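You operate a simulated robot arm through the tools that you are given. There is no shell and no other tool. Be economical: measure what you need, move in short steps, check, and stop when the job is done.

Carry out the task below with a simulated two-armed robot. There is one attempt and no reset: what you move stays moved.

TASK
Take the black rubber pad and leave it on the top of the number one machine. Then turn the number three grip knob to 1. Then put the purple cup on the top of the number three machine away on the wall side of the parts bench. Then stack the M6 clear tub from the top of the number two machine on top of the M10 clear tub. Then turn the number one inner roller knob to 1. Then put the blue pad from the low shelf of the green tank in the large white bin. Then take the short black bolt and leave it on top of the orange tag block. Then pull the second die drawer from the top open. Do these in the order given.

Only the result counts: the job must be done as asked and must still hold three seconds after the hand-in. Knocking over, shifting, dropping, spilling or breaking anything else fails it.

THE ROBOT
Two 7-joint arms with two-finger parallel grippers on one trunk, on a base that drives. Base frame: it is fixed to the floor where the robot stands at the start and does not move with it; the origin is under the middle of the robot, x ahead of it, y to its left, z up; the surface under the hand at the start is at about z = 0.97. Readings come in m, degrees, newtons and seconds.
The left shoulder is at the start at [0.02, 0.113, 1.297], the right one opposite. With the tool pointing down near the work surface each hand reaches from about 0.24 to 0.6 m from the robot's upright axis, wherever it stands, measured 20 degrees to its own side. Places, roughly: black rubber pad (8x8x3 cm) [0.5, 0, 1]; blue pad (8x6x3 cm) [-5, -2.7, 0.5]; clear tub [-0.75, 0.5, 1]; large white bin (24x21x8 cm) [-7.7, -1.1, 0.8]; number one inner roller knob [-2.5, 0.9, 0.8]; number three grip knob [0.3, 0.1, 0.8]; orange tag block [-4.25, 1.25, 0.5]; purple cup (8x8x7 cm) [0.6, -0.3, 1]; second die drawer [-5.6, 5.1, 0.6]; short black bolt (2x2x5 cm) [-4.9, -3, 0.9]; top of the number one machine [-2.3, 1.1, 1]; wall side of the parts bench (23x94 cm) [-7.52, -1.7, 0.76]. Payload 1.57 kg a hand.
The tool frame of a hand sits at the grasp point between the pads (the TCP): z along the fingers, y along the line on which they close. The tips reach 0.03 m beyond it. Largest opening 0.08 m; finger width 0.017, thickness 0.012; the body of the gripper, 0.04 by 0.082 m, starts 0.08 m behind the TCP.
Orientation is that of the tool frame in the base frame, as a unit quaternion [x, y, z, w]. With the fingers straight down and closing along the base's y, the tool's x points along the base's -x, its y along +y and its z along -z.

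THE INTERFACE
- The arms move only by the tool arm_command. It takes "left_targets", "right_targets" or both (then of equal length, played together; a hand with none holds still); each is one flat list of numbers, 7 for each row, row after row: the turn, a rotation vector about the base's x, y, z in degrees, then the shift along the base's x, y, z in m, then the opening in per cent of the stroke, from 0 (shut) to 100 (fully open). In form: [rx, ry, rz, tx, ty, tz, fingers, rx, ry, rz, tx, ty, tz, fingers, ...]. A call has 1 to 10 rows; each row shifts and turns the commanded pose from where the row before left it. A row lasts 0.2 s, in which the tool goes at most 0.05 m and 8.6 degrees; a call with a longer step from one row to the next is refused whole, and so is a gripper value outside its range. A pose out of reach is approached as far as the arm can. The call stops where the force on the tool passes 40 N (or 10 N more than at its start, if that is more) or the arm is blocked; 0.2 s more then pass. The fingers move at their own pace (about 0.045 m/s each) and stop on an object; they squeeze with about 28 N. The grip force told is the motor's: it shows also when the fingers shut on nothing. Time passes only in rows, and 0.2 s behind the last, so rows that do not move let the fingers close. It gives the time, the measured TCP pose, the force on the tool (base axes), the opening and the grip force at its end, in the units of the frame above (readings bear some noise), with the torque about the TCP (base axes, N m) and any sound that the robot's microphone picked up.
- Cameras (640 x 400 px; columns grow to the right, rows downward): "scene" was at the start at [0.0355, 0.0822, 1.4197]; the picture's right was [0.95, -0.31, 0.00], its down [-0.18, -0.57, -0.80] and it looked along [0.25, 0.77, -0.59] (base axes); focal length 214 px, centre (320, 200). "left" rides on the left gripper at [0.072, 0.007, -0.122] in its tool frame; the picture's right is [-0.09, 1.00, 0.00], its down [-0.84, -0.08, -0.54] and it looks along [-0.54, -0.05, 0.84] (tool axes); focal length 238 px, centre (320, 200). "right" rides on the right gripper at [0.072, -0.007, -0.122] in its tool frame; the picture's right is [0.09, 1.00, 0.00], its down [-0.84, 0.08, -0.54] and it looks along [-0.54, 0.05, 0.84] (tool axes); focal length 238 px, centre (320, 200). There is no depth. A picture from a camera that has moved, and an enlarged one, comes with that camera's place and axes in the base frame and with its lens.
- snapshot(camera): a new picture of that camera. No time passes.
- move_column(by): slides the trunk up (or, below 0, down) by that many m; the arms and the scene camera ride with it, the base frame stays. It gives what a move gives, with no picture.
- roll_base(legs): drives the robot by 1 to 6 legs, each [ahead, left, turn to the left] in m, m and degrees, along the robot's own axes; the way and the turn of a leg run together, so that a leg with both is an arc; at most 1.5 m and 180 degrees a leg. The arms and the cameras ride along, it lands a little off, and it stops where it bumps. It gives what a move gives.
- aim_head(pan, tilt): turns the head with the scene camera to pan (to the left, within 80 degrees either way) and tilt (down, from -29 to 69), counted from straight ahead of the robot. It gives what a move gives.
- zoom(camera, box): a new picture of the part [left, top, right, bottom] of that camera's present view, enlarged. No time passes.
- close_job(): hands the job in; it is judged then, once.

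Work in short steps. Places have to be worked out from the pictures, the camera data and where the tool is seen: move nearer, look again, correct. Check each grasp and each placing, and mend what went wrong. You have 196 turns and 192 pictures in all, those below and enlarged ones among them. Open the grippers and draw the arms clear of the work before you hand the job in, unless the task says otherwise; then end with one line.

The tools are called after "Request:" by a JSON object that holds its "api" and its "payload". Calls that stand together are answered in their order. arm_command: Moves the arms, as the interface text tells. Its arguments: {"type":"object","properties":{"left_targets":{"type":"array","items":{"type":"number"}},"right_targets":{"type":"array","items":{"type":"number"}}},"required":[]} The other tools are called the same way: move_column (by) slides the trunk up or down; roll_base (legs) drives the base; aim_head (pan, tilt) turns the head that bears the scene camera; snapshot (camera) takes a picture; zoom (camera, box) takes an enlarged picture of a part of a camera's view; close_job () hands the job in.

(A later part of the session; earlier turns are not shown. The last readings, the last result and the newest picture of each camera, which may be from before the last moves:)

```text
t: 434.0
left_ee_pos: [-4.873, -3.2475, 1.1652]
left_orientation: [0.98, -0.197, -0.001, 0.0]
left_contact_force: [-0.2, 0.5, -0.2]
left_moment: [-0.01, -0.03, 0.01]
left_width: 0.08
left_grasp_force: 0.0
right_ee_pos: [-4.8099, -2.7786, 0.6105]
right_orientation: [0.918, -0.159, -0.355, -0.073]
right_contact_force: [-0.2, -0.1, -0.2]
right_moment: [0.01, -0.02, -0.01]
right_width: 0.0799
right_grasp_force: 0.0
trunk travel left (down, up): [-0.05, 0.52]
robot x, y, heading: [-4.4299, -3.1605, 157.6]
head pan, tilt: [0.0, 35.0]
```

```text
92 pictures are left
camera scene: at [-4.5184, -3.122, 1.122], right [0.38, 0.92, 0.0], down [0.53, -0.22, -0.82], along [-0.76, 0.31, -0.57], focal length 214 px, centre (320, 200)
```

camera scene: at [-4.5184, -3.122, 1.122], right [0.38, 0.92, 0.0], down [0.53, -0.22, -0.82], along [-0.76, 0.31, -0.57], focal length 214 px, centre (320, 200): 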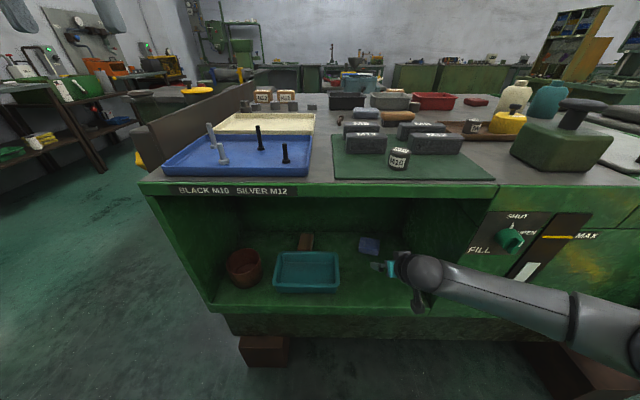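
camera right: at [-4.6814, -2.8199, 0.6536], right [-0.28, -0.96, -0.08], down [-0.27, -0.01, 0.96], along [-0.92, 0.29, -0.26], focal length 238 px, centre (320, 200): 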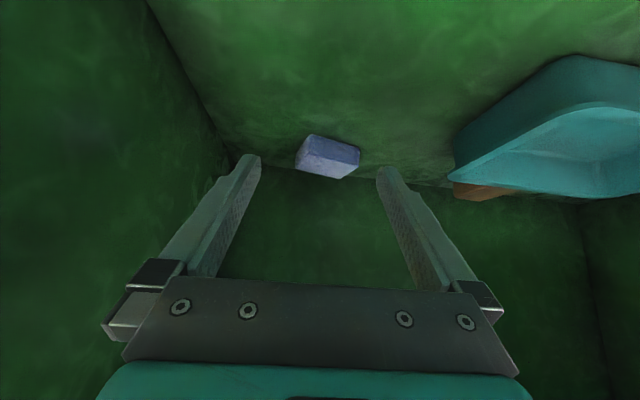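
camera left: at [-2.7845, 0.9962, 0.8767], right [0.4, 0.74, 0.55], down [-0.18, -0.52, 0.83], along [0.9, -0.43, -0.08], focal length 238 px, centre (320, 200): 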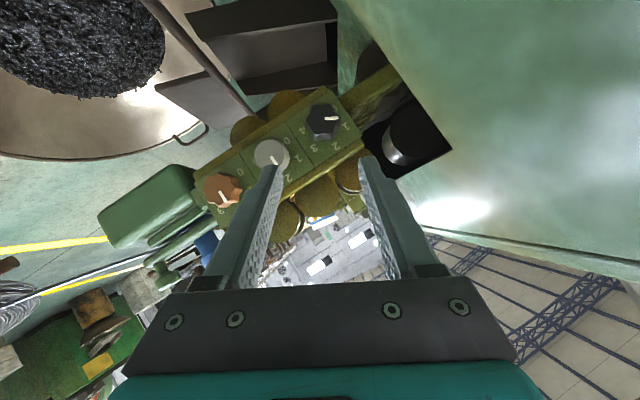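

Request:
{"api": "zoom", "payload": {"camera": "right", "box": [270, 110, 390, 200]}}

Request:
{"api": "zoom", "payload": {"camera": "scene", "box": [320, 215, 440, 295]}}

```text
4.44 times, centred on (330, 155) of right
camera zoom: at [-4.6814, -2.8199, 0.6536], right [-0.28, -0.96, -0.08], down [-0.27, -0.01, 0.96], along [-0.92, 0.29, -0.26], focal length 1059 px, centre (276, 400)
```

zoom: 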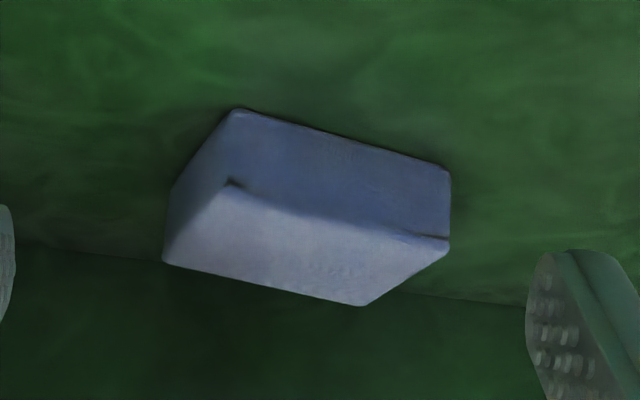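

```text
5.00 times, centred on (380, 255) of scene
camera zoom: at [-4.5184, -3.122, 1.122], right [0.38, 0.92, 0.0], down [0.53, -0.22, -0.82], along [-0.76, 0.31, -0.57], focal length 1072 px, centre (20, -75)
```

zoom: 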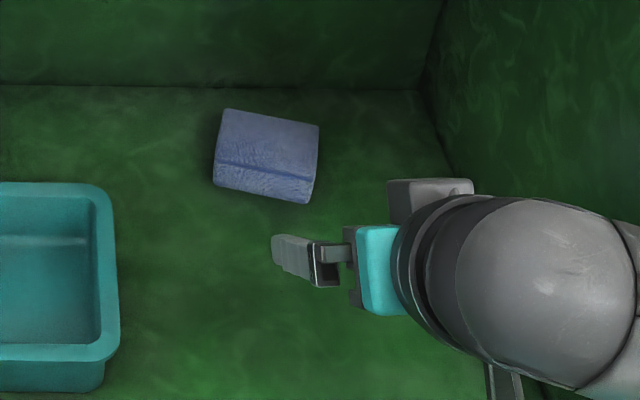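

Pad top centre (-4.975,-2.733,0.521), 7.0×5.8 cm, yawed about -13° to the hand. I turn the hand to match and move to a pre-grasp.

Request:
{"api": "arm_command", "payload": {"right_targets": [0, 0, -6.5, -0.03, 0.004, -0.01, 100, 0, 0, -6.5, -0.032, 0.005, -0.01, 100, 0, 0, 0, -0.032, 0.005, -0.01, 100, 0, 0, 0, -0.032, 0.005, 0, 100, 0, 0, 0, 0, 0, 0, 100]}}

Request:
{"api": "snapshot", "payload": {"camera": "right"}}

Request:
{"api": "zoom", "payload": {"camera": "scene", "box": [280, 190, 480, 330]}}

```text
t: 435.2
left_ee_pos: [-4.8719, -3.2486, 1.1651]
left_orientation: [0.98, -0.197, -0.001, 0.001]
left_contact_force: [0.3, 0.3, 0.1]
left_moment: [-0.01, -0.02, -0.02]
left_width: 0.0799
left_grasp_force: 0.1
right_ee_pos: [-4.9391, -2.7616, 0.5796]
right_orientation: [0.895, -0.261, -0.345, -0.112]
right_contact_force: [0.2, -0.2, 0.1]
right_moment: [-0.02, 0.03, 0.03]
right_width: 0.0802
right_grasp_force: 0.1
trunk travel left (down, up): [-0.05, 0.52]
robot x, y, heading: [-4.4267, -3.1582, 157.7]
head pan, tilt: [0.0, 35.0]
```

```text
89 pictures are left
camera right: at [-4.8214, -2.8312, 0.6233], right [-0.49, -0.87, -0.08], down [-0.26, 0.06, 0.96], along [-0.83, 0.49, -0.26], focal length 238 px, centre (320, 200)
```

right: 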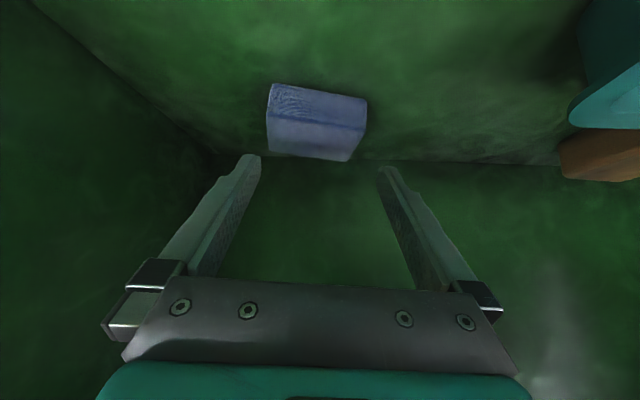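

```text
2.86 times, centred on (380, 260) of scene
camera zoom: at [-4.5184, -3.1221, 1.122], right [0.38, 0.92, 0.0], down [0.53, -0.22, -0.82], along [-0.76, 0.31, -0.57], focal length 613 px, centre (149, 29)
```

zoom: 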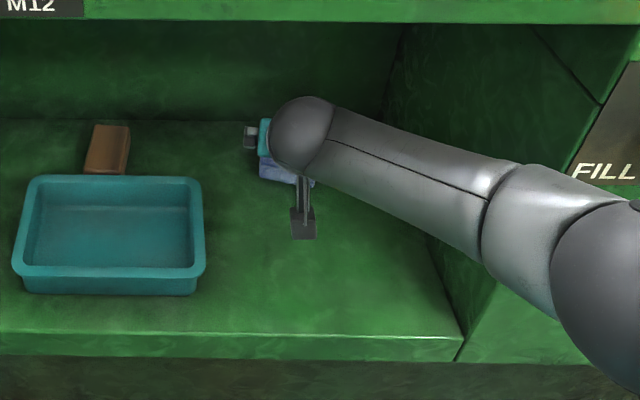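

Pad centre is ~7 mm to the hand's right. I correct laterally, slide down onto it and close.

Request:
{"api": "arm_command", "payload": {"right_targets": [0, 0, 0, 0.0043, 0.006, 0, 100, 0, 0, 0, -0.0175, 0.0128, -0.0258, 100, 0, 0, 0, -0.0175, 0.0128, -0.0248, 100, 0, 0, 0, 0, 0, 0, 100]}}

Request:
{"api": "snapshot", "payload": {"camera": "right"}}

```text
t: 436.2
left_ee_pos: [-4.8713, -3.2487, 1.1657]
left_orientation: [0.981, -0.196, -0.002, 0.001]
left_contact_force: [-0.6, 0.4, 0.1]
left_moment: [0.0, -0.03, -0.01]
left_width: 0.0799
left_grasp_force: 0.0
right_ee_pos: [-4.9484, -2.7426, 0.5551]
right_orientation: [0.894, -0.26, -0.349, -0.111]
right_contact_force: [-5.3, -2.6, 15.8]
right_moment: [0.62, -0.01, 0.24]
right_width: 0.0761
right_grasp_force: 0.1
right hand out of reach, approached as far as the arm can: row 3
trunk travel left (down, up): [-0.05, 0.52]
robot x, y, heading: [-4.4283, -3.1586, 157.6]
head pan, tilt: [0.0, 35.0]
```

```text
87 pictures are left
camera right: at [-4.8312, -2.8116, 0.5967], right [-0.48, -0.87, -0.08], down [-0.26, 0.05, 0.97], along [-0.84, 0.49, -0.25], focal length 238 px, centre (320, 200)
```

right: 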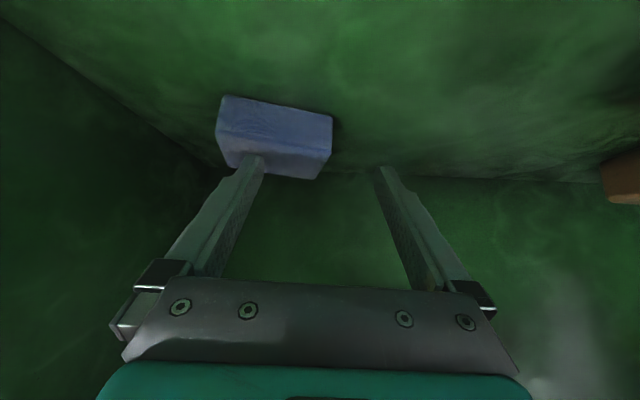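

Contact came early (16 N) and the pad appears offset to the other finger. I check the scene view before moving.

Request:
{"api": "zoom", "payload": {"camera": "scene", "box": [320, 215, 440, 295]}}

```text
5.00 times, centred on (380, 255) of scene
camera zoom: at [-4.5175, -3.1229, 1.1222], right [0.38, 0.92, 0.0], down [0.53, -0.22, -0.82], along [-0.76, 0.31, -0.57], focal length 1072 px, centre (20, -75)
```

zoom: 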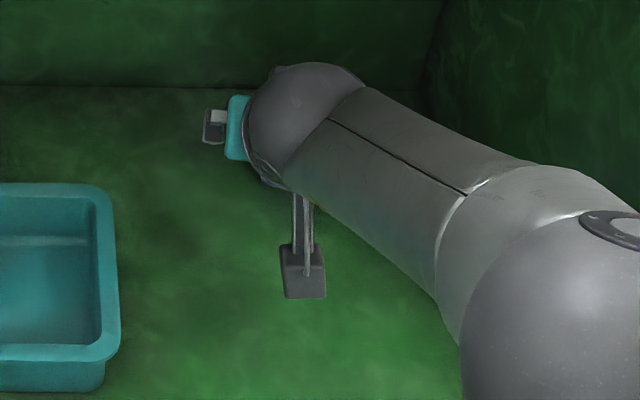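

The pad was nudged to the right. I back off and up, and look again.

Request:
{"api": "arm_command", "payload": {"right_targets": [0, 0, 0, 0.01, -0.008, 0.025, 100, 0, 0, 0, 0.02, -0.015, 0.025, 100, 0, 0, 0, 0.01, -0.007, 0.01, 100]}}

Request:
{"api": "snapshot", "payload": {"camera": "right"}}

Request:
{"api": "zoom", "payload": {"camera": "scene", "box": [320, 215, 440, 295]}}

```text
t: 437.0
left_ee_pos: [-4.8723, -3.2479, 1.1654]
left_orientation: [0.98, -0.197, -0.002, 0.0]
left_contact_force: [-0.6, 1.2, -0.5]
left_moment: [0.02, -0.03, 0.01]
left_width: 0.0802
left_grasp_force: 0.1
right_ee_pos: [-4.9057, -2.77, 0.6098]
right_orientation: [0.895, -0.262, -0.344, -0.113]
right_contact_force: [0.0, -0.6, 1.1]
right_moment: [0.0, -0.01, 0.04]
right_width: 0.08
right_grasp_force: 0.0
trunk travel left (down, up): [-0.05, 0.52]
robot x, y, heading: [-4.4259, -3.1586, 157.5]
head pan, tilt: [0.0, 35.0]
```

```text
85 pictures are left
camera right: at [-4.7889, -2.8396, 0.6532], right [-0.49, -0.87, -0.08], down [-0.26, 0.06, 0.96], along [-0.83, 0.49, -0.26], focal length 238 px, centre (320, 200)
```

right: 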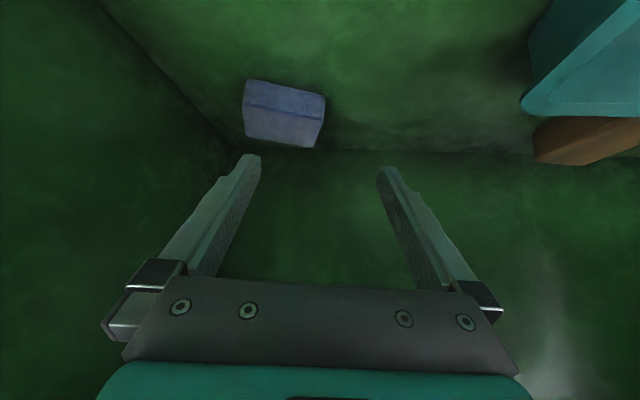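

```text
5.00 times, centred on (380, 255) of scene
camera zoom: at [-4.5182, -3.1221, 1.122], right [0.38, 0.92, 0.0], down [0.53, -0.22, -0.82], along [-0.76, 0.31, -0.57], focal length 1072 px, centre (20, -75)
```

zoom: 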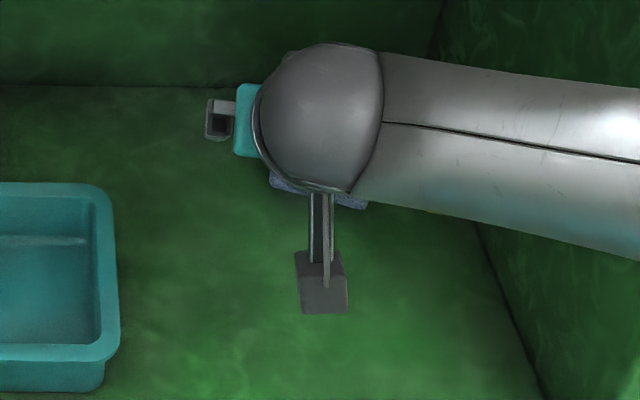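

Pad now at about (-4.954,-2.694), turned ~5° more. I shift the hand right, rotate to match, and drive 5 cm ahead for better reach.

Request:
{"api": "arm_command", "payload": {"right_targets": [0, 0, -5.5, 0.008, 0.011, 0.01, 100, 0, 0, 0, 0.008, 0.011, 0.005, 100, 0, 0, 0, 0, 0, 0, 100]}}

Request:
{"api": "roll_base", "payload": {"legs": [[0.05, 0, 0]]}}

Request:
{"api": "snapshot", "payload": {"camera": "right"}}

Request:
{"api": "snapshot", "payload": {"camera": "scene"}}

```text
t: 437.8
left_ee_pos: [-4.8727, -3.2492, 1.1652]
left_orientation: [0.98, -0.197, -0.001, 0.001]
left_contact_force: [0.7, -0.2, -0.5]
left_moment: [0.02, 0.02, -0.02]
left_width: 0.0803
left_grasp_force: 0.1
right_ee_pos: [-4.8912, -2.7478, 0.6252]
right_orientation: [0.881, -0.304, -0.339, -0.128]
right_contact_force: [0.0, 0.1, -0.4]
right_moment: [0.01, -0.02, 0.0]
right_width: 0.0799
right_grasp_force: 0.0
trunk travel left (down, up): [-0.05, 0.52]
robot x, y, heading: [-4.4281, -3.1573, 157.6]
head pan, tilt: [0.0, 35.0]
```

```text
t: 438.7
left_ee_pos: [-4.918, -3.2289, 1.1656]
left_orientation: [0.98, -0.197, 0.0, 0.001]
left_contact_force: [-0.1, -1.5, -0.1]
left_moment: [-0.01, 0.02, -0.01]
left_width: 0.0797
left_grasp_force: 0.0
right_ee_pos: [-4.9371, -2.7285, 0.6262]
right_orientation: [0.881, -0.304, -0.34, -0.129]
right_contact_force: [-0.2, 0.0, 0.1]
right_moment: [-0.01, 0.0, 0.02]
right_width: 0.08
right_grasp_force: 0.0
trunk travel left (down, up): [-0.05, 0.52]
robot x, y, heading: [-4.4753, -3.1409, 157.5]
head pan, tilt: [0.0, 35.0]
```

```text
83 pictures are left
camera right: at [-4.8265, -2.8093, 0.6691], right [-0.57, -0.82, -0.08], down [-0.26, 0.08, 0.96], along [-0.78, 0.57, -0.26], focal length 238 px, centre (320, 200)
```

right: 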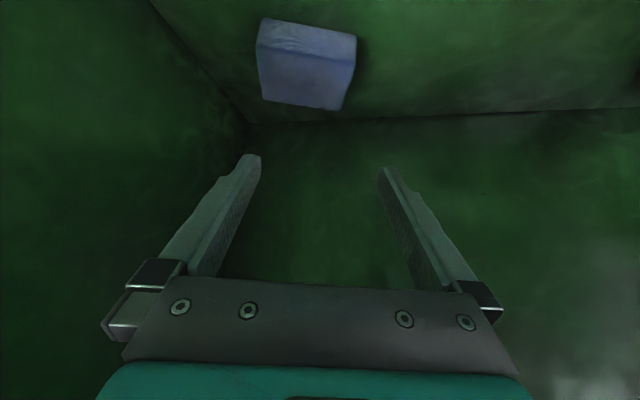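

```text
82 pictures are left
camera scene: at [-4.5643, -3.1031, 1.1219], right [0.38, 0.92, 0.0], down [0.53, -0.22, -0.82], along [-0.76, 0.31, -0.57], focal length 214 px, centre (320, 200)
```

scene: 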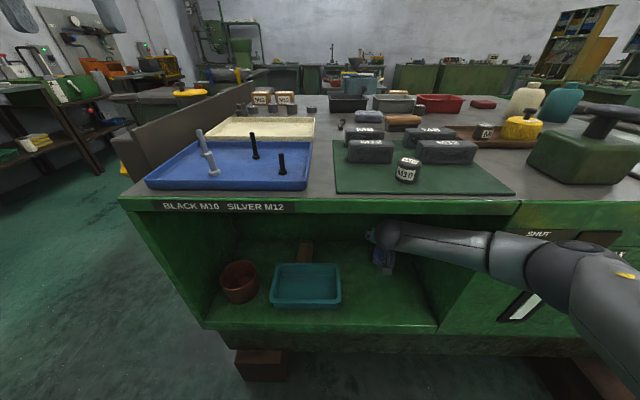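

Pad consistently at (-4.9505,-2.695). I align laterally (16 mm right), rotate 2.5° more and come down to just above it, then verify.

Request:
{"api": "arm_command", "payload": {"right_targets": [0, 0, -2.5, 0.0075, 0.005, -0.02, 100, 0, 0, 0, 0.0075, 0.0045, -0.02, 100, 0, 0, 0, 0, 0, -0.0177, 100, 0, 0, 0, 0, 0, 0, 100]}}

Request:
{"api": "snapshot", "payload": {"camera": "right"}}

```text
t: 439.7
left_ee_pos: [-4.9178, -3.2291, 1.1653]
left_orientation: [0.98, -0.197, -0.001, 0.0]
left_contact_force: [0.2, -0.3, -0.1]
left_moment: [-0.05, -0.02, -0.01]
left_width: 0.0801
left_grasp_force: 0.1
right_ee_pos: [-4.9206, -2.7186, 0.5684]
right_orientation: [0.874, -0.323, -0.336, -0.136]
right_contact_force: [-0.1, -0.5, -0.4]
right_moment: [0.01, 0.0, 0.0]
right_width: 0.08
right_grasp_force: 0.2
trunk travel left (down, up): [-0.05, 0.52]
robot x, y, heading: [-4.4755, -3.1397, 157.6]
head pan, tilt: [0.0, 35.0]
```

```text
81 pictures are left
camera right: at [-4.8144, -2.8033, 0.6113], right [-0.6, -0.79, -0.08], down [-0.25, 0.09, 0.96], along [-0.76, 0.6, -0.26], focal length 238 px, centre (320, 200)
```

right: 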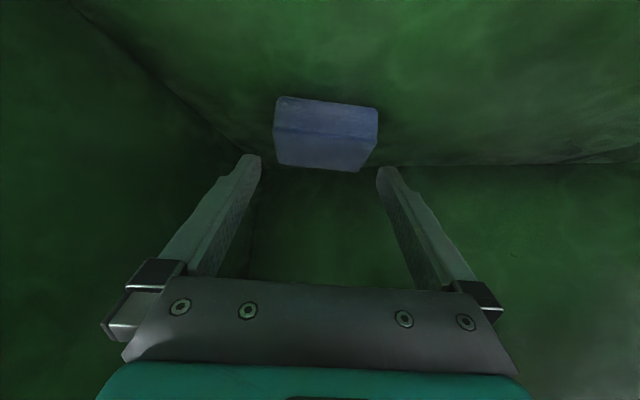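

Lateral offset only ~3 mm left. I correct it and slide down along the tool axis.

Request:
{"api": "arm_command", "payload": {"right_targets": [0, 0, 0, -0.0024, -0.0026, 0, 100, 0, 0, 0, -0.01, 0.009, -0.0147, 100, 0, 0, 0, -0.009, 0.008, -0.013, 100, 0, 0, 0, 0, 0, 0, 100]}}

Request:
{"api": "snapshot", "payload": {"camera": "right"}}

```text
t: 440.5
left_ee_pos: [-4.9182, -3.2308, 1.1654]
left_orientation: [0.98, -0.197, -0.001, 0.001]
left_contact_force: [0.2, 0.2, 0.1]
left_moment: [-0.03, 0.0, 0.02]
left_width: 0.0799
left_grasp_force: 0.0
right_ee_pos: [-4.9488, -2.7021, 0.5535]
right_orientation: [0.871, -0.321, -0.345, -0.14]
right_contact_force: [-1.7, 0.3, 11.6]
right_moment: [0.5, -0.18, 0.0]
right_width: 0.0797
right_grasp_force: 0.1
trunk travel left (down, up): [-0.05, 0.52]
robot x, y, heading: [-4.4698, -3.139, 157.6]
head pan, tilt: [0.0, 35.0]
stopped in row 4 (right hand): the force on the tool passed its limit at 45 N (the readings are from after the stop); the commanded pose is now the measured one
```

```text
80 pictures are left
camera right: at [-4.842, -2.788, 0.5943], right [-0.6, -0.79, -0.09], down [-0.24, 0.08, 0.97], along [-0.76, 0.6, -0.23], focal length 238 px, centre (320, 200)
```

right: 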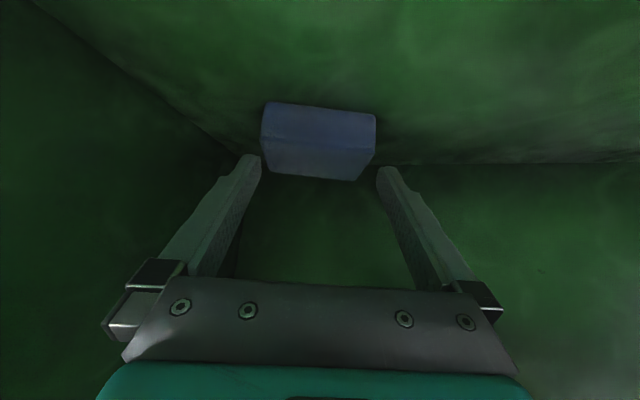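

The right finger landed on the pad's edge (from force and moment). I lift 3 cm, shift 3 mm right, rotate 2° and re-check closely.

Request:
{"api": "arm_command", "payload": {"right_targets": [0, 0, 0, 0.008, -0.007, 0.012, 100, 0, 0, -2, 0.009, -0.0045, 0.012, 100, 0, 0, 0, 0, 0, 0, 100]}}

Request:
{"api": "zoom", "payload": {"camera": "right", "box": [220, 70, 420, 220]}}

```text
t: 441.3
left_ee_pos: [-4.9177, -3.2301, 1.1656]
left_orientation: [0.98, -0.197, -0.002, 0.001]
left_contact_force: [-0.6, 0.4, 0.5]
left_moment: [0.06, -0.01, -0.01]
left_width: 0.0799
left_grasp_force: 0.0
right_ee_pos: [-4.9291, -2.7145, 0.5743]
right_orientation: [0.866, -0.336, -0.34, -0.145]
right_contact_force: [0.0, 0.8, 0.0]
right_moment: [0.0, 0.0, 0.0]
right_width: 0.0801
right_grasp_force: 0.1
trunk travel left (down, up): [-0.05, 0.52]
robot x, y, heading: [-4.4715, -3.1391, 157.5]
head pan, tilt: [0.0, 35.0]
```

```text
2.67 times, centred on (320, 145) of right
camera zoom: at [-4.8256, -2.8037, 0.6155], right [-0.63, -0.77, -0.09], down [-0.24, 0.09, 0.97], along [-0.74, 0.63, -0.24], focal length 636 px, centre (320, 347)
```

zoom: 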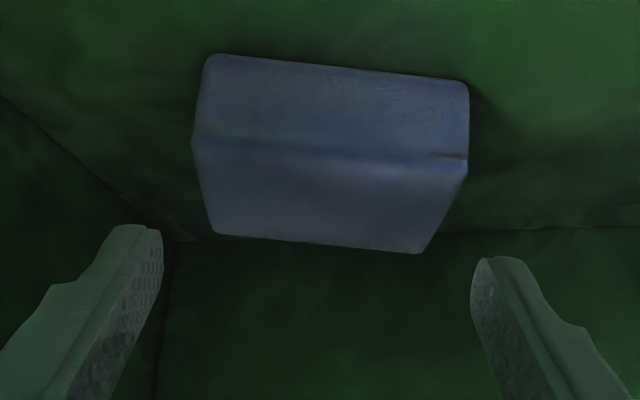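

Now lateral offset is within 1 mm. I descend along the axis.

Request:
{"api": "arm_command", "payload": {"right_targets": [0, 0, 1, -0.0087, 0.0082, -0.0147, 100, 0, 0, 0, -0.0087, 0.0082, -0.0147, 100, 0, 0, 0, -0.0087, 0.0082, -0.0147, 100]}}

Request:
{"api": "snapshot", "payload": {"camera": "right"}}

```text
t: 442.1
left_ee_pos: [-4.9174, -3.2306, 1.1652]
left_orientation: [0.98, -0.197, -0.001, 0.0]
left_contact_force: [0.0, 0.6, -0.4]
left_moment: [0.01, -0.03, -0.01]
left_width: 0.0798
left_grasp_force: 0.1
right_ee_pos: [-4.9568, -2.6926, 0.5317]
right_orientation: [0.869, -0.329, -0.342, -0.141]
right_contact_force: [-0.5, 1.1, -0.3]
right_moment: [0.0, 0.01, -0.01]
right_width: 0.0801
right_grasp_force: 0.0
trunk travel left (down, up): [-0.05, 0.52]
robot x, y, heading: [-4.4736, -3.1395, 157.8]
head pan, tilt: [0.0, 35.0]
```

```text
78 pictures are left
camera right: at [-4.8509, -2.7778, 0.5716], right [-0.61, -0.78, -0.08], down [-0.24, 0.08, 0.97], along [-0.75, 0.61, -0.24], focal length 238 px, centre (320, 200)
```

right: 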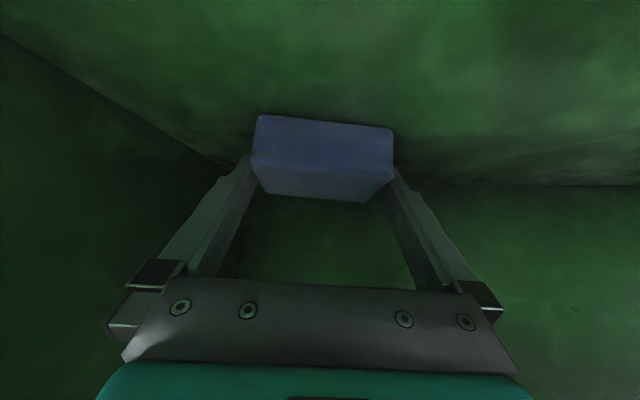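

It straddles the pad with no contact force. I close.

Request:
{"api": "arm_command", "payload": {"right_targets": [0, 0, 0, -0.002, 0.002, -0.003, 100, 0, 0, 0, 0, 0, 0, 0, 0, 0, 0, 0, 0, 0, 0, 0, 0, 0, 0, 0, 0, 0, 0, 0, 0, 0, 0, 0, 0]}}

Request:
{"api": "arm_command", "payload": {"right_targets": [0, 0, 0, 0, 0, 0.02, 0, 0, 0, 0, 0.01, -0.005, 0.02, 0, 0, 0, 0, 0.02, -0.01, 0.01, 0]}}

Request:
{"api": "snapshot", "payload": {"camera": "right"}}

```text
t: 443.3
left_ee_pos: [-4.9183, -3.2316, 1.1661]
left_orientation: [0.98, -0.198, -0.001, 0.0]
left_contact_force: [0.0, -0.1, 1.3]
left_moment: [-0.03, 0.0, 0.05]
left_width: 0.0799
left_grasp_force: 0.1
right_ee_pos: [-4.9557, -2.6888, 0.5278]
right_orientation: [0.869, -0.329, -0.341, -0.141]
right_contact_force: [-3.2, -4.2, 9.1]
right_moment: [-0.32, 0.38, 0.08]
right_width: 0.0743
right_grasp_force: 28.2
trunk travel left (down, up): [-0.05, 0.52]
robot x, y, heading: [-4.4682, -3.1417, 157.4]
head pan, tilt: [0.0, 35.0]
```

```text
t: 444.1
left_ee_pos: [-4.918, -3.2298, 1.1659]
left_orientation: [0.98, -0.197, -0.002, 0.001]
left_contact_force: [0.2, 0.6, -0.9]
left_moment: [0.03, 0.07, 0.01]
left_width: 0.0801
left_grasp_force: 0.1
right_ee_pos: [-4.928, -2.7033, 0.5787]
right_orientation: [0.869, -0.33, -0.341, -0.143]
right_contact_force: [0.0, -1.1, -0.3]
right_moment: [0.02, 0.02, -0.01]
right_width: 0.0743
right_grasp_force: 27.9
trunk travel left (down, up): [-0.05, 0.52]
robot x, y, heading: [-4.4745, -3.1389, 157.7]
head pan, tilt: [0.0, 35.0]
```

```text
77 pictures are left
camera right: at [-4.823, -2.7905, 0.6191], right [-0.62, -0.78, -0.09], down [-0.24, 0.08, 0.97], along [-0.75, 0.62, -0.24], focal length 238 px, centre (320, 200)
```

right: 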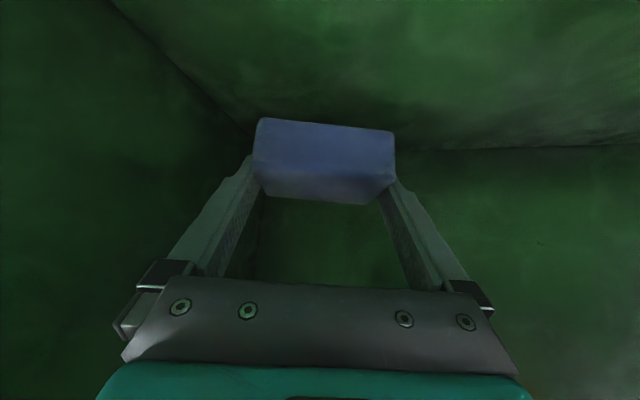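

Pad gripped (7.4 cm) and lifted. I back out of the cubby straight, then raise the trunk.

Request:
{"api": "roll_base", "payload": {"legs": [[-0.4, 0, 0]]}}

Request:
{"api": "arm_command", "payload": {"right_targets": [0, 0, 0, 0, 0, 0.045, 0, 0, 0, 0, 0, 0, 0.045, 0, 0, 0, 0, 0, 0, 0.045, 0, 0, 0, 0, 0, 0, 0.045, 0, 0, 0, 0, 0, 0, 0.045, 0, 0, 0, 0, 0, 0, 0.045, 0]}}

Request:
{"api": "move_column", "payload": {"by": 0.3}}

Request:
{"api": "snapshot", "payload": {"camera": "scene"}}

```text
t: 446.6
left_ee_pos: [-4.5584, -3.3769, 1.1656]
left_orientation: [0.98, -0.2, -0.001, 0.0]
left_contact_force: [-0.5, -0.5, 0.2]
left_moment: [0.03, 0.0, 0.0]
left_width: 0.08
left_grasp_force: 0.0
right_ee_pos: [-4.5651, -2.8511, 0.5773]
right_orientation: [0.868, -0.332, -0.34, -0.143]
right_contact_force: [0.3, 0.0, 0.4]
right_moment: [-0.01, 0.01, 0.0]
right_width: 0.0744
right_grasp_force: 28.4
trunk travel left (down, up): [-0.05, 0.52]
robot x, y, heading: [-4.1103, -3.2946, 157.3]
head pan, tilt: [0.0, 35.0]
```

```text
t: 448.0
left_ee_pos: [-4.5583, -3.3769, 1.1651]
left_orientation: [0.98, -0.2, -0.002, 0.001]
left_contact_force: [-1.5, -0.4, -0.1]
left_moment: [0.01, 0.0, 0.02]
left_width: 0.0799
left_grasp_force: 0.1
right_ee_pos: [-4.5656, -2.8527, 0.847]
right_orientation: [0.868, -0.331, -0.341, -0.143]
right_contact_force: [0.3, -1.0, -1.0]
right_moment: [-0.01, 0.0, 0.0]
right_width: 0.0744
right_grasp_force: 27.9
trunk travel left (down, up): [-0.05, 0.52]
robot x, y, heading: [-4.1095, -3.2917, 157.0]
head pan, tilt: [0.0, 35.0]
```

```text
t: 451.0
left_ee_pos: [-4.5582, -3.3774, 1.4651]
left_orientation: [0.98, -0.2, -0.001, 0.001]
left_contact_force: [0.2, -0.2, 0.4]
left_moment: [-0.01, 0.01, -0.02]
left_width: 0.0799
left_grasp_force: 0.0
right_ee_pos: [-4.5649, -2.8523, 1.1465]
right_orientation: [0.868, -0.332, -0.34, -0.143]
right_contact_force: [0.2, 0.4, 0.1]
right_moment: [0.01, 0.02, 0.01]
right_width: 0.0741
right_grasp_force: 27.3
trunk travel left (down, up): [-0.35, 0.22]
robot x, y, heading: [-4.1133, -3.2933, 157.0]
head pan, tilt: [0.0, 35.0]
```

```text
76 pictures are left
camera scene: at [-4.2034, -3.2531, 1.4219], right [0.39, 0.92, 0.0], down [0.53, -0.22, -0.82], along [-0.75, 0.32, -0.57], focal length 214 px, centre (320, 200)
```

scene: 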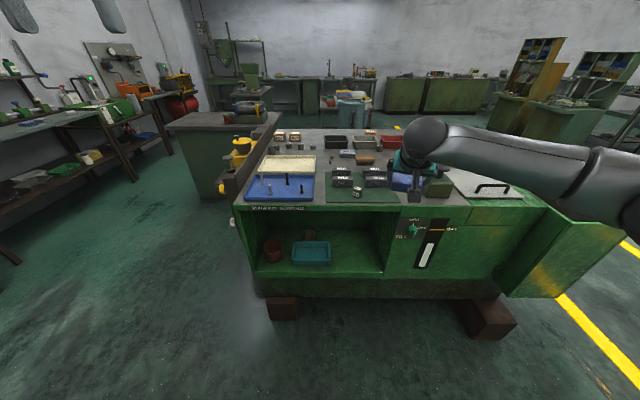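

Now I drive out of the corridor and back along the aisle to the parts bench's front.

Request:
{"api": "roll_base", "payload": {"legs": [[0.14, -0.953, 0], [0.192, -0.581, 0], [0.911, -0.536, 0], [0.943, -0.305, 0], [0.99, 0.475, 0], [0.881, 0.482, 0]]}}

Request:
{"api": "roll_base", "payload": {"legs": [[0, 0, 70]]}}

Request:
{"api": "aim_head", "payload": {"pan": 0, "tilt": 45}}

Request:
{"api": "snapshot", "payload": {"camera": "scene"}}

```text
t: 478.9
left_ee_pos: [-7.7933, -0.6294, 1.4655]
left_orientation: [0.983, -0.182, -0.001, 0.001]
left_contact_force: [-0.1, -1.1, -0.6]
left_moment: [-0.01, 0.02, 0.0]
left_width: 0.08
left_grasp_force: 0.2
right_ee_pos: [-7.8185, -0.1057, 1.1478]
right_orientation: [0.874, -0.317, -0.343, -0.137]
right_contact_force: [-0.4, 0.8, -0.4]
right_moment: [-0.01, 0.01, 0.0]
right_width: 0.074
right_grasp_force: 28.0
trunk travel left (down, up): [-0.35, 0.22]
robot x, y, heading: [-7.3541, -0.5234, 159.3]
head pan, tilt: [0.0, 35.0]
```

```text
t: 482.3
left_ee_pos: [-7.4068, -0.9789, 1.4658]
left_orientation: [0.911, 0.412, -0.001, 0.001]
left_contact_force: [0.0, 0.2, 0.0]
left_moment: [0.02, -0.01, -0.02]
left_width: 0.0799
left_grasp_force: 0.0
right_ee_pos: [-7.908, -0.8213, 1.147]
right_orientation: [0.898, 0.239, -0.36, 0.083]
right_contact_force: [0.1, 0.1, -0.6]
right_moment: [0.02, -0.01, -0.02]
right_width: 0.0744
right_grasp_force: 27.8
trunk travel left (down, up): [-0.35, 0.22]
robot x, y, heading: [-7.3507, -0.527, -131.1]
head pan, tilt: [0.0, 35.0]
```

```text
t: 483.0
left_ee_pos: [-7.4063, -0.9787, 1.4657]
left_orientation: [0.911, 0.413, 0.0, 0.001]
left_contact_force: [-0.4, -0.1, -0.7]
left_moment: [-0.06, -0.02, 0.02]
left_width: 0.08
left_grasp_force: 0.1
right_ee_pos: [-7.9074, -0.8204, 1.1463]
right_orientation: [0.898, 0.239, -0.36, 0.083]
right_contact_force: [-0.5, 0.0, -0.4]
right_moment: [-0.04, 0.01, 0.0]
right_width: 0.0744
right_grasp_force: 27.9
trunk travel left (down, up): [-0.35, 0.22]
robot x, y, heading: [-7.3478, -0.5283, -131.2]
head pan, tilt: [0.0, 45.0]
```

```text
75 pictures are left
camera scene: at [-7.4109, -0.5967, 1.4072], right [-0.75, 0.66, 0.0], down [0.46, 0.53, -0.71], along [-0.46, -0.53, -0.71], focal length 214 px, centre (320, 200)
```

scene: 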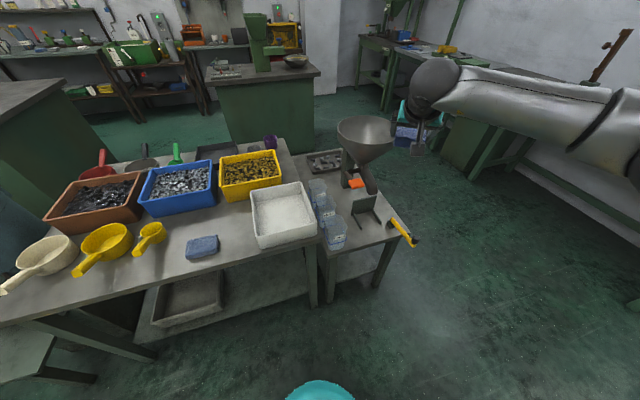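

The bin centre is about (-7.65,-1.085). Turning left 31° should bring the pad right above it.

Request:
{"api": "roll_base", "payload": {"legs": [[0, 0, 31]]}}

Request:
{"api": "snapshot", "payload": {"camera": "scene"}}

Request:
{"api": "snapshot", "payload": {"camera": "right"}}

```text
t: 484.9
left_ee_pos: [-7.1641, -0.9427, 1.4654]
left_orientation: [0.767, 0.642, 0.0, 0.001]
left_contact_force: [-1.0, -0.2, -0.3]
left_moment: [0.01, 0.02, -0.02]
left_width: 0.0802
left_grasp_force: 0.1
right_ee_pos: [-7.6758, -1.067, 1.1467]
right_orientation: [0.801, 0.472, -0.324, 0.176]
right_contact_force: [0.1, 0.0, 0.1]
right_moment: [0.0, -0.01, 0.01]
right_width: 0.0742
right_grasp_force: 28.0
trunk travel left (down, up): [-0.35, 0.22]
robot x, y, heading: [-7.3478, -0.5252, -99.8]
head pan, tilt: [0.0, 45.0]
```

```text
74 pictures are left
camera scene: at [-7.3665, -0.6178, 1.4072], right [-0.98, 0.17, 0.0], down [0.12, 0.7, -0.71], along [-0.12, -0.7, -0.71], focal length 214 px, centre (320, 200)
```

scene: 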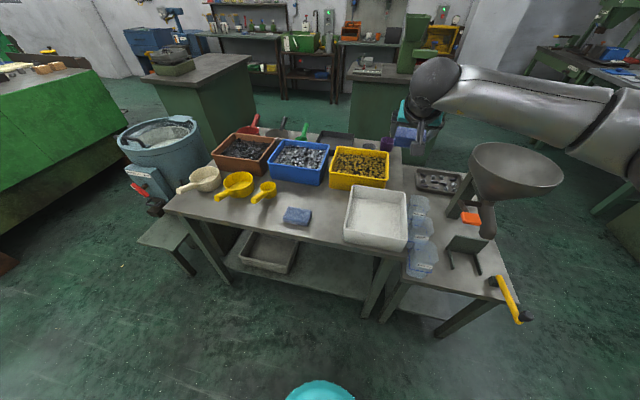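

```text
73 pictures are left
camera right: at [-7.6129, -0.9464, 1.1883], right [0.9, -0.43, -0.09], down [-0.03, -0.25, 0.97], along [-0.44, -0.87, -0.24], focal length 238 px, centre (320, 200)
```

right: 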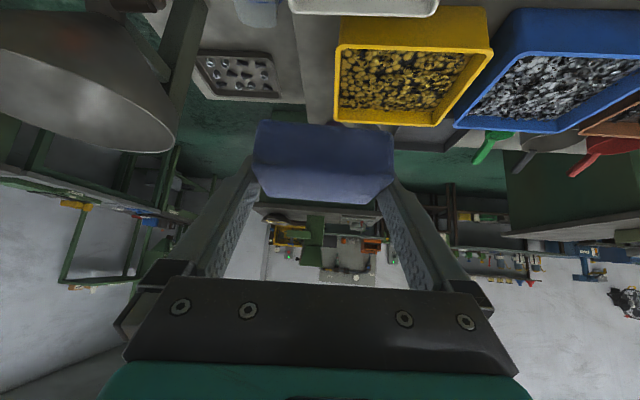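

I centre over the bin and lower into it.

Request:
{"api": "arm_command", "payload": {"right_targets": [0, 0, 0, 0.004, -0.004, -0.04, 0, 0, 0, 0, 0.004, -0.004, -0.04, 0, 0, 0, 0, 0.004, -0.004, -0.04, 0, 0, 0, 0, 0.004, -0.004, -0.04, 0, 0, 0, 0, 0.004, -0.004, -0.04, 0, 0, 0, 0, 0.004, -0.004, -0.04, 0, 0, 0, 0, 0, 0, -0.03, 0]}}

Request:
{"api": "snapshot", "payload": {"camera": "scene"}}

Request:
{"api": "snapshot", "payload": {"camera": "right"}}

```text
t: 486.6
left_ee_pos: [-7.1651, -0.9421, 1.4658]
left_orientation: [0.766, 0.642, 0.0, 0.001]
left_contact_force: [0.7, 0.0, -0.6]
left_moment: [0.01, -0.02, 0.01]
left_width: 0.0797
left_grasp_force: 0.0
right_ee_pos: [-7.6504, -1.0896, 0.8772]
right_orientation: [0.801, 0.472, -0.323, 0.177]
right_contact_force: [0.6, -0.1, -0.3]
right_moment: [-0.02, -0.01, -0.02]
right_width: 0.0742
right_grasp_force: 27.8
trunk travel left (down, up): [-0.35, 0.22]
robot x, y, heading: [-7.3488, -0.5247, -99.9]
head pan, tilt: [0.0, 45.0]
```

```text
72 pictures are left
camera scene: at [-7.3666, -0.6179, 1.4072], right [-0.98, 0.17, 0.0], down [0.12, 0.7, -0.71], along [-0.12, -0.7, -0.71], focal length 214 px, centre (320, 200)
```

scene: 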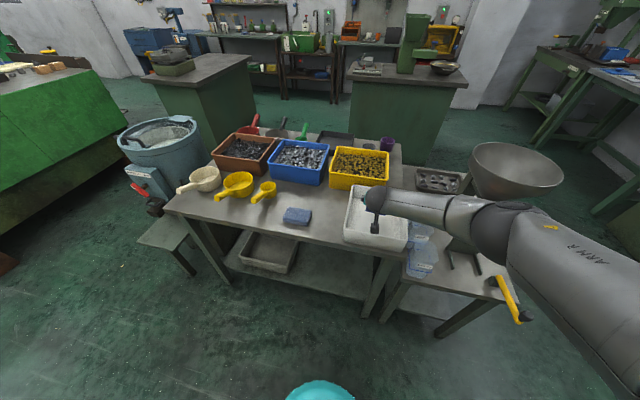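

```text
71 pictures are left
camera right: at [-7.5884, -0.9691, 0.9184], right [0.9, -0.43, -0.09], down [-0.03, -0.25, 0.97], along [-0.44, -0.87, -0.24], focal length 238 px, centre (320, 200)
```

right: 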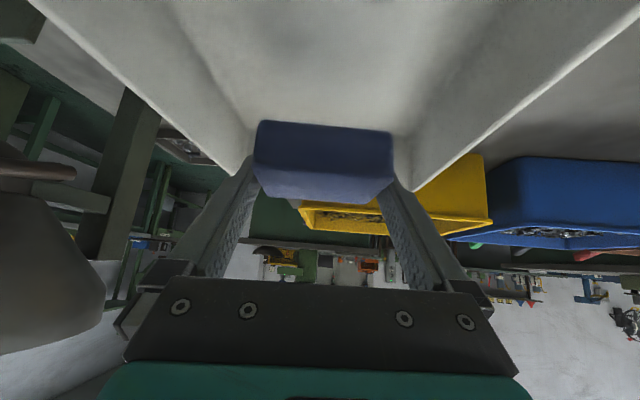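

Pad is within the bin walls; I shift 1.2 cm to the middle and lower to the floor.

Request:
{"api": "arm_command", "payload": {"right_targets": [0, 0, 0, 0.012, 0.002, -0.03, 0, 0, 0, 0, 0, 0, -0.03, 0, 0, 0, 0, 0, 0, -0.01, 0, 0, 0, 0, 0, 0, 0, 0]}}

Request:
{"api": "zoom", "payload": {"camera": "scene", "box": [320, 160, 460, 270]}}

```text
t: 487.6
left_ee_pos: [-7.1644, -0.9425, 1.466]
left_orientation: [0.766, 0.642, 0.0, 0.001]
left_contact_force: [0.1, 0.4, 0.6]
left_moment: [-0.02, 0.01, -0.01]
left_width: 0.0799
left_grasp_force: 0.1
right_ee_pos: [-7.6382, -1.0876, 0.806]
right_orientation: [0.8, 0.473, -0.324, 0.178]
right_contact_force: [0.6, 0.4, -0.6]
right_moment: [0.0, -0.02, 0.0]
right_width: 0.0744
right_grasp_force: 28.0
trunk travel left (down, up): [-0.35, 0.22]
robot x, y, heading: [-7.3511, -0.5255, -100.0]
head pan, tilt: [0.0, 45.0]
```

```text
3.64 times, centred on (390, 215) of scene
camera zoom: at [-7.3669, -0.6178, 1.4072], right [-0.98, 0.17, 0.0], down [0.12, 0.7, -0.71], along [-0.12, -0.7, -0.71], focal length 780 px, centre (66, 146)
```

zoom: 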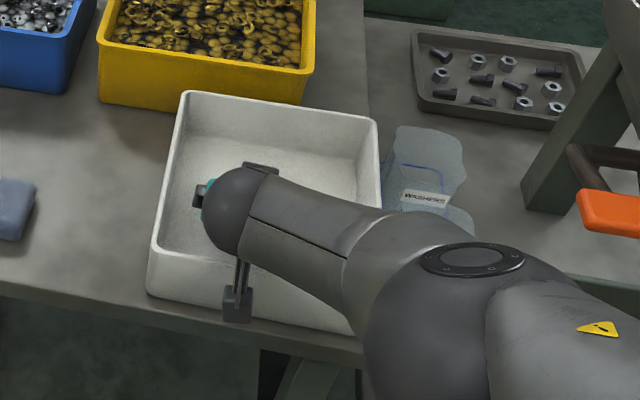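

No contact yet, about a centimetre above the floor; the camera is close to the rim, so I release here and withdraw up.

Request:
{"api": "arm_command", "payload": {"right_targets": [0, 0, 0, 0, 0, -0.003, 0, 0, 0, 0, 0, 0, 0, 100, 0, 0, 0, 0, 0, 0, 100, 0, 0, 0, 0.008, 0.014, 0.024, 100, 0, 0, 0, 0.004, 0.007, 0.04, 100, 0, 0, 0, 0, 0, 0.045, 100, 0, 0, 0, 0, 0, 0.045, 100, 0, 0, 0, 0, 0, 0.045, 100, 0, 0, 0, 0, 0, 0.045, 100]}}

Request:
{"api": "snapshot", "payload": {"camera": "right"}}

Request:
{"api": "snapshot", "payload": {"camera": "scene"}}

```text
t: 489.6
left_ee_pos: [-7.1645, -0.9421, 1.4658]
left_orientation: [0.766, 0.642, 0.0, 0.001]
left_contact_force: [0.4, 0.2, 0.7]
left_moment: [-0.03, 0.02, 0.04]
left_width: 0.0801
left_grasp_force: 0.0
right_ee_pos: [-7.6287, -1.0666, 1.0512]
right_orientation: [0.801, 0.472, -0.324, 0.177]
right_contact_force: [0.8, 0.5, 0.4]
right_moment: [0.0, -0.01, 0.01]
right_width: 0.0801
right_grasp_force: 0.1
right hand out of reach, approached as far as the arm can: row 1
trunk travel left (down, up): [-0.35, 0.22]
robot x, y, heading: [-7.3489, -0.5281, -99.8]
head pan, tilt: [0.0, 45.0]
```

```text
69 pictures are left
camera right: at [-7.5658, -0.9456, 1.0929], right [0.9, -0.43, -0.09], down [-0.03, -0.26, 0.97], along [-0.44, -0.87, -0.24], focal length 238 px, centre (320, 200)
```

right: 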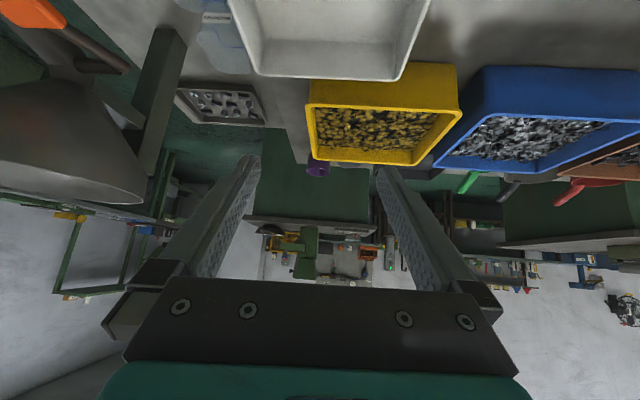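

```text
68 pictures are left
camera scene: at [-7.3665, -0.6174, 1.4072], right [-0.98, 0.17, 0.0], down [0.12, 0.7, -0.71], along [-0.12, -0.7, -0.71], focal length 214 px, centre (320, 200)
```

scene: 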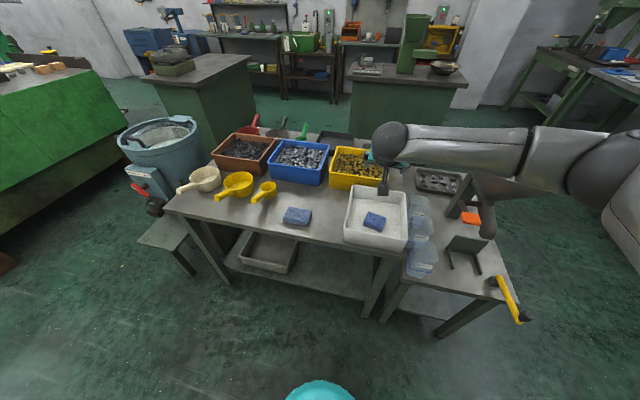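

The blue pad lies in the white bin. Next the bolt: I fold the right arm back, then drive back to the tank's corridor.

Request:
{"api": "arm_command", "payload": {"right_targets": [8.37, -1.48, 0, 0.01, 0.02, 0.03, 100, 8.37, -1.48, 0, 0.01, 0.02, 0.03, 100, 8.37, -1.48, 0, 0.01, 0.03, 0.03, 100, 8.37, -1.48, 0, 0, 0.03, 0.03, 100, 8.37, -1.48, 0, 0, 0.03, 0.03, 100, 0, 0, 7, 0, 0.02, 0.02, 100, 0, 0, 7, 0, 0, 0.02, 100, 0, 0, 6, 0, 0, 0, 100]}}

Request:
{"api": "roll_base", "payload": {"legs": [[0, 0, -103], [-0.881, -0.482, 0], [-0.99, -0.475, 0], [-0.943, 0.305, 0], [-0.911, 0.536, 0]]}}

Request:
{"api": "aim_head", "payload": {"pan": 60, "tilt": 30}}

Request:
{"api": "snapshot", "payload": {"camera": "scene"}}

```text
t: 491.4
left_ee_pos: [-7.1646, -0.9416, 1.465]
left_orientation: [0.766, 0.643, -0.001, 0.001]
left_contact_force: [1.0, -0.4, -0.2]
left_moment: [0.03, -0.03, -0.01]
left_width: 0.0799
left_grasp_force: 0.1
right_ee_pos: [-7.5991, -0.9167, 1.2408]
right_orientation: [0.721, 0.681, -0.097, -0.076]
right_contact_force: [1.2, -0.1, 0.6]
right_moment: [0.02, -0.03, 0.01]
right_width: 0.0799
right_grasp_force: 0.1
trunk travel left (down, up): [-0.35, 0.22]
robot x, y, heading: [-7.3455, -0.5254, -100.0]
head pan, tilt: [0.0, 45.0]
```

```text
t: 515.8
left_ee_pos: [-4.3301, -1.86, 1.4653]
left_orientation: [0.98, -0.198, -0.001, 0.001]
left_contact_force: [1.2, 0.1, 0.0]
left_moment: [-0.01, 0.03, -0.02]
left_width: 0.0801
left_grasp_force: 0.2
right_ee_pos: [-4.2097, -1.4432, 1.2392]
right_orientation: [0.982, -0.14, -0.002, -0.124]
right_contact_force: [-0.1, -0.5, -0.5]
right_moment: [-0.01, -0.02, -0.01]
right_width: 0.08
right_grasp_force: 0.0
trunk travel left (down, up): [-0.35, 0.22]
robot x, y, heading: [-3.8827, -1.7698, 157.6]
head pan, tilt: [0.0, 45.0]
```

```text
t: 517.1
left_ee_pos: [-4.3305, -1.8608, 1.4667]
left_orientation: [0.98, -0.198, -0.002, 0.001]
left_contact_force: [0.5, -0.5, -1.1]
left_moment: [-0.03, 0.0, 0.0]
left_width: 0.08
left_grasp_force: 0.1
right_ee_pos: [-4.2109, -1.4429, 1.2395]
right_orientation: [0.982, -0.14, -0.002, -0.124]
right_contact_force: [0.0, -0.2, -0.4]
right_moment: [0.01, -0.01, 0.0]
right_width: 0.0799
right_grasp_force: 0.1
trunk travel left (down, up): [-0.35, 0.22]
robot x, y, heading: [-3.8827, -1.7709, 157.6]
head pan, tilt: [60.0, 30.0]
```

```text
67 pictures are left
camera scene: at [-3.9666, -1.8226, 1.4298], right [-0.61, 0.79, 0.0], down [0.4, 0.3, -0.87], along [-0.69, -0.53, -0.5], focal length 214 px, centre (320, 200)
```

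scene: 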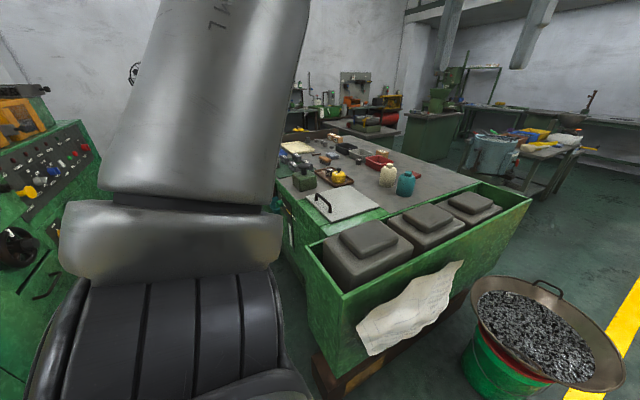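

I go on into the corridor, to the bolt tray side.

Request:
{"api": "roll_base", "payload": {"legs": [[-0.237, 0.541, 0], [-0.023, 0.79, 0], [0.3, 0.06, 0]]}}

Request:
{"api": "aim_head", "payload": {"pan": 15, "tilt": 45}}

Request:
{"api": "snapshot", "payload": {"camera": "scene"}}

```text
t: 525.9
left_ee_pos: [-4.8848, -3.1429, 1.4658]
left_orientation: [0.981, -0.196, -0.001, 0.001]
left_contact_force: [-0.3, -0.2, -0.1]
left_moment: [-0.01, -0.02, 0.03]
left_width: 0.0801
left_grasp_force: 0.0
right_ee_pos: [-4.7663, -2.7247, 1.2408]
right_orientation: [0.983, -0.137, -0.002, -0.124]
right_contact_force: [0.3, 0.1, -0.4]
right_moment: [-0.01, -0.01, 0.0]
right_width: 0.0798
right_grasp_force: 0.0
trunk travel left (down, up): [-0.35, 0.22]
robot x, y, heading: [-4.4421, -3.0537, 157.8]
head pan, tilt: [60.0, 30.0]
```

```text
t: 527.0
left_ee_pos: [-4.8833, -3.1426, 1.4645]
left_orientation: [0.981, -0.196, -0.001, 0.0]
left_contact_force: [0.3, 0.1, -0.1]
left_moment: [0.02, 0.01, 0.03]
left_width: 0.0802
left_grasp_force: 0.2
right_ee_pos: [-4.7664, -2.7247, 1.2385]
right_orientation: [0.983, -0.137, -0.003, -0.123]
right_contact_force: [-0.7, 0.4, -0.5]
right_moment: [0.0, 0.0, -0.01]
right_width: 0.0802
right_grasp_force: 0.0
trunk travel left (down, up): [-0.35, 0.22]
robot x, y, heading: [-4.4383, -3.0548, 157.7]
head pan, tilt: [15.0, 45.0]
```

```text
66 pictures are left
camera scene: at [-4.5293, -3.0382, 1.4072], right [0.13, 0.99, 0.0], down [0.7, -0.09, -0.71], along [-0.7, 0.09, -0.71], focal length 214 px, centre (320, 200)
```

scene: 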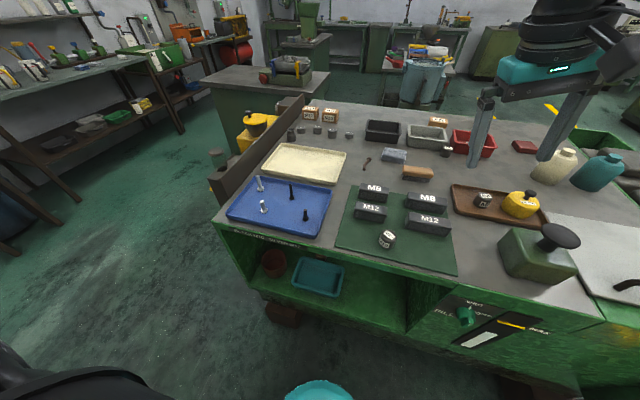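

Request:
{"api": "zoom", "payload": {"camera": "scene", "box": [220, 160, 340, 250]}}

```text
4.44 times, centred on (280, 205) of scene
camera zoom: at [-4.5293, -3.0382, 1.4072], right [0.13, 0.99, 0.0], down [0.7, -0.09, -0.71], along [-0.7, 0.09, -0.71], focal length 953 px, centre (498, 178)
```

zoom: 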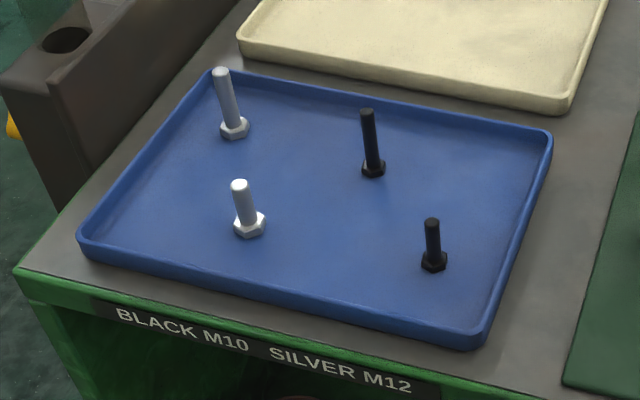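

The short black bolt stands on its head at about (-4.967,-3.027), top at z≈0.93. I bring the left hand above with a narrow opening.

Request:
{"api": "arm_command", "payload": {"left_targets": [0, 0, 0, -0.0093, 0.0129, -0.042, 45, 0, 0, 0, -0.0093, 0.0129, -0.042, 45, 0, 0, 0, -0.0093, 0.0129, -0.042, 45, 0, 0, 0, -0.0093, 0.0129, -0.042, 45, 0, 0, 0, -0.0093, 0.0129, -0.042, 45, 0, 0, 0, -0.0093, 0.0129, -0.042, 45, 0, 0, 0, -0.0093, 0.0129, -0.042, 45, 0, 0, 0, -0.0093, 0.0129, -0.042, 45, 0, 0, 0, -0.0093, 0.0129, -0.042, 45]}}

Request:
{"api": "snapshot", "payload": {"camera": "left"}}

```text
t: 529.0
left_ee_pos: [-4.9684, -3.0267, 1.0868]
left_orientation: [0.981, -0.195, -0.002, 0.001]
left_contact_force: [0.3, -0.6, 0.4]
left_moment: [0.02, -0.03, 0.01]
left_width: 0.0362
left_grasp_force: 0.1
right_ee_pos: [-4.7662, -2.7246, 1.2412]
right_orientation: [0.983, -0.137, -0.002, -0.123]
right_contact_force: [0.0, 0.3, 0.5]
right_moment: [0.0, 0.03, 0.01]
right_width: 0.0802
right_grasp_force: 0.2
trunk travel left (down, up): [-0.35, 0.22]
robot x, y, heading: [-4.4394, -3.0499, 157.4]
head pan, tilt: [15.0, 45.0]
```

```text
64 pictures are left
camera left: at [-4.9036, -3.0595, 1.2074], right [-0.47, -0.88, 0.0], down [-0.74, 0.39, 0.54], along [-0.48, 0.25, -0.84], focal length 238 px, centre (320, 200)
```

left: 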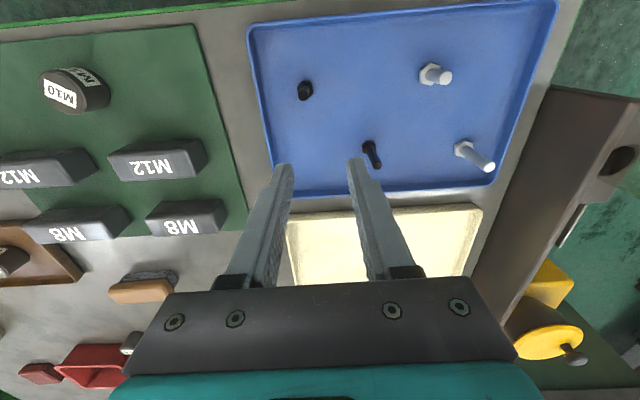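

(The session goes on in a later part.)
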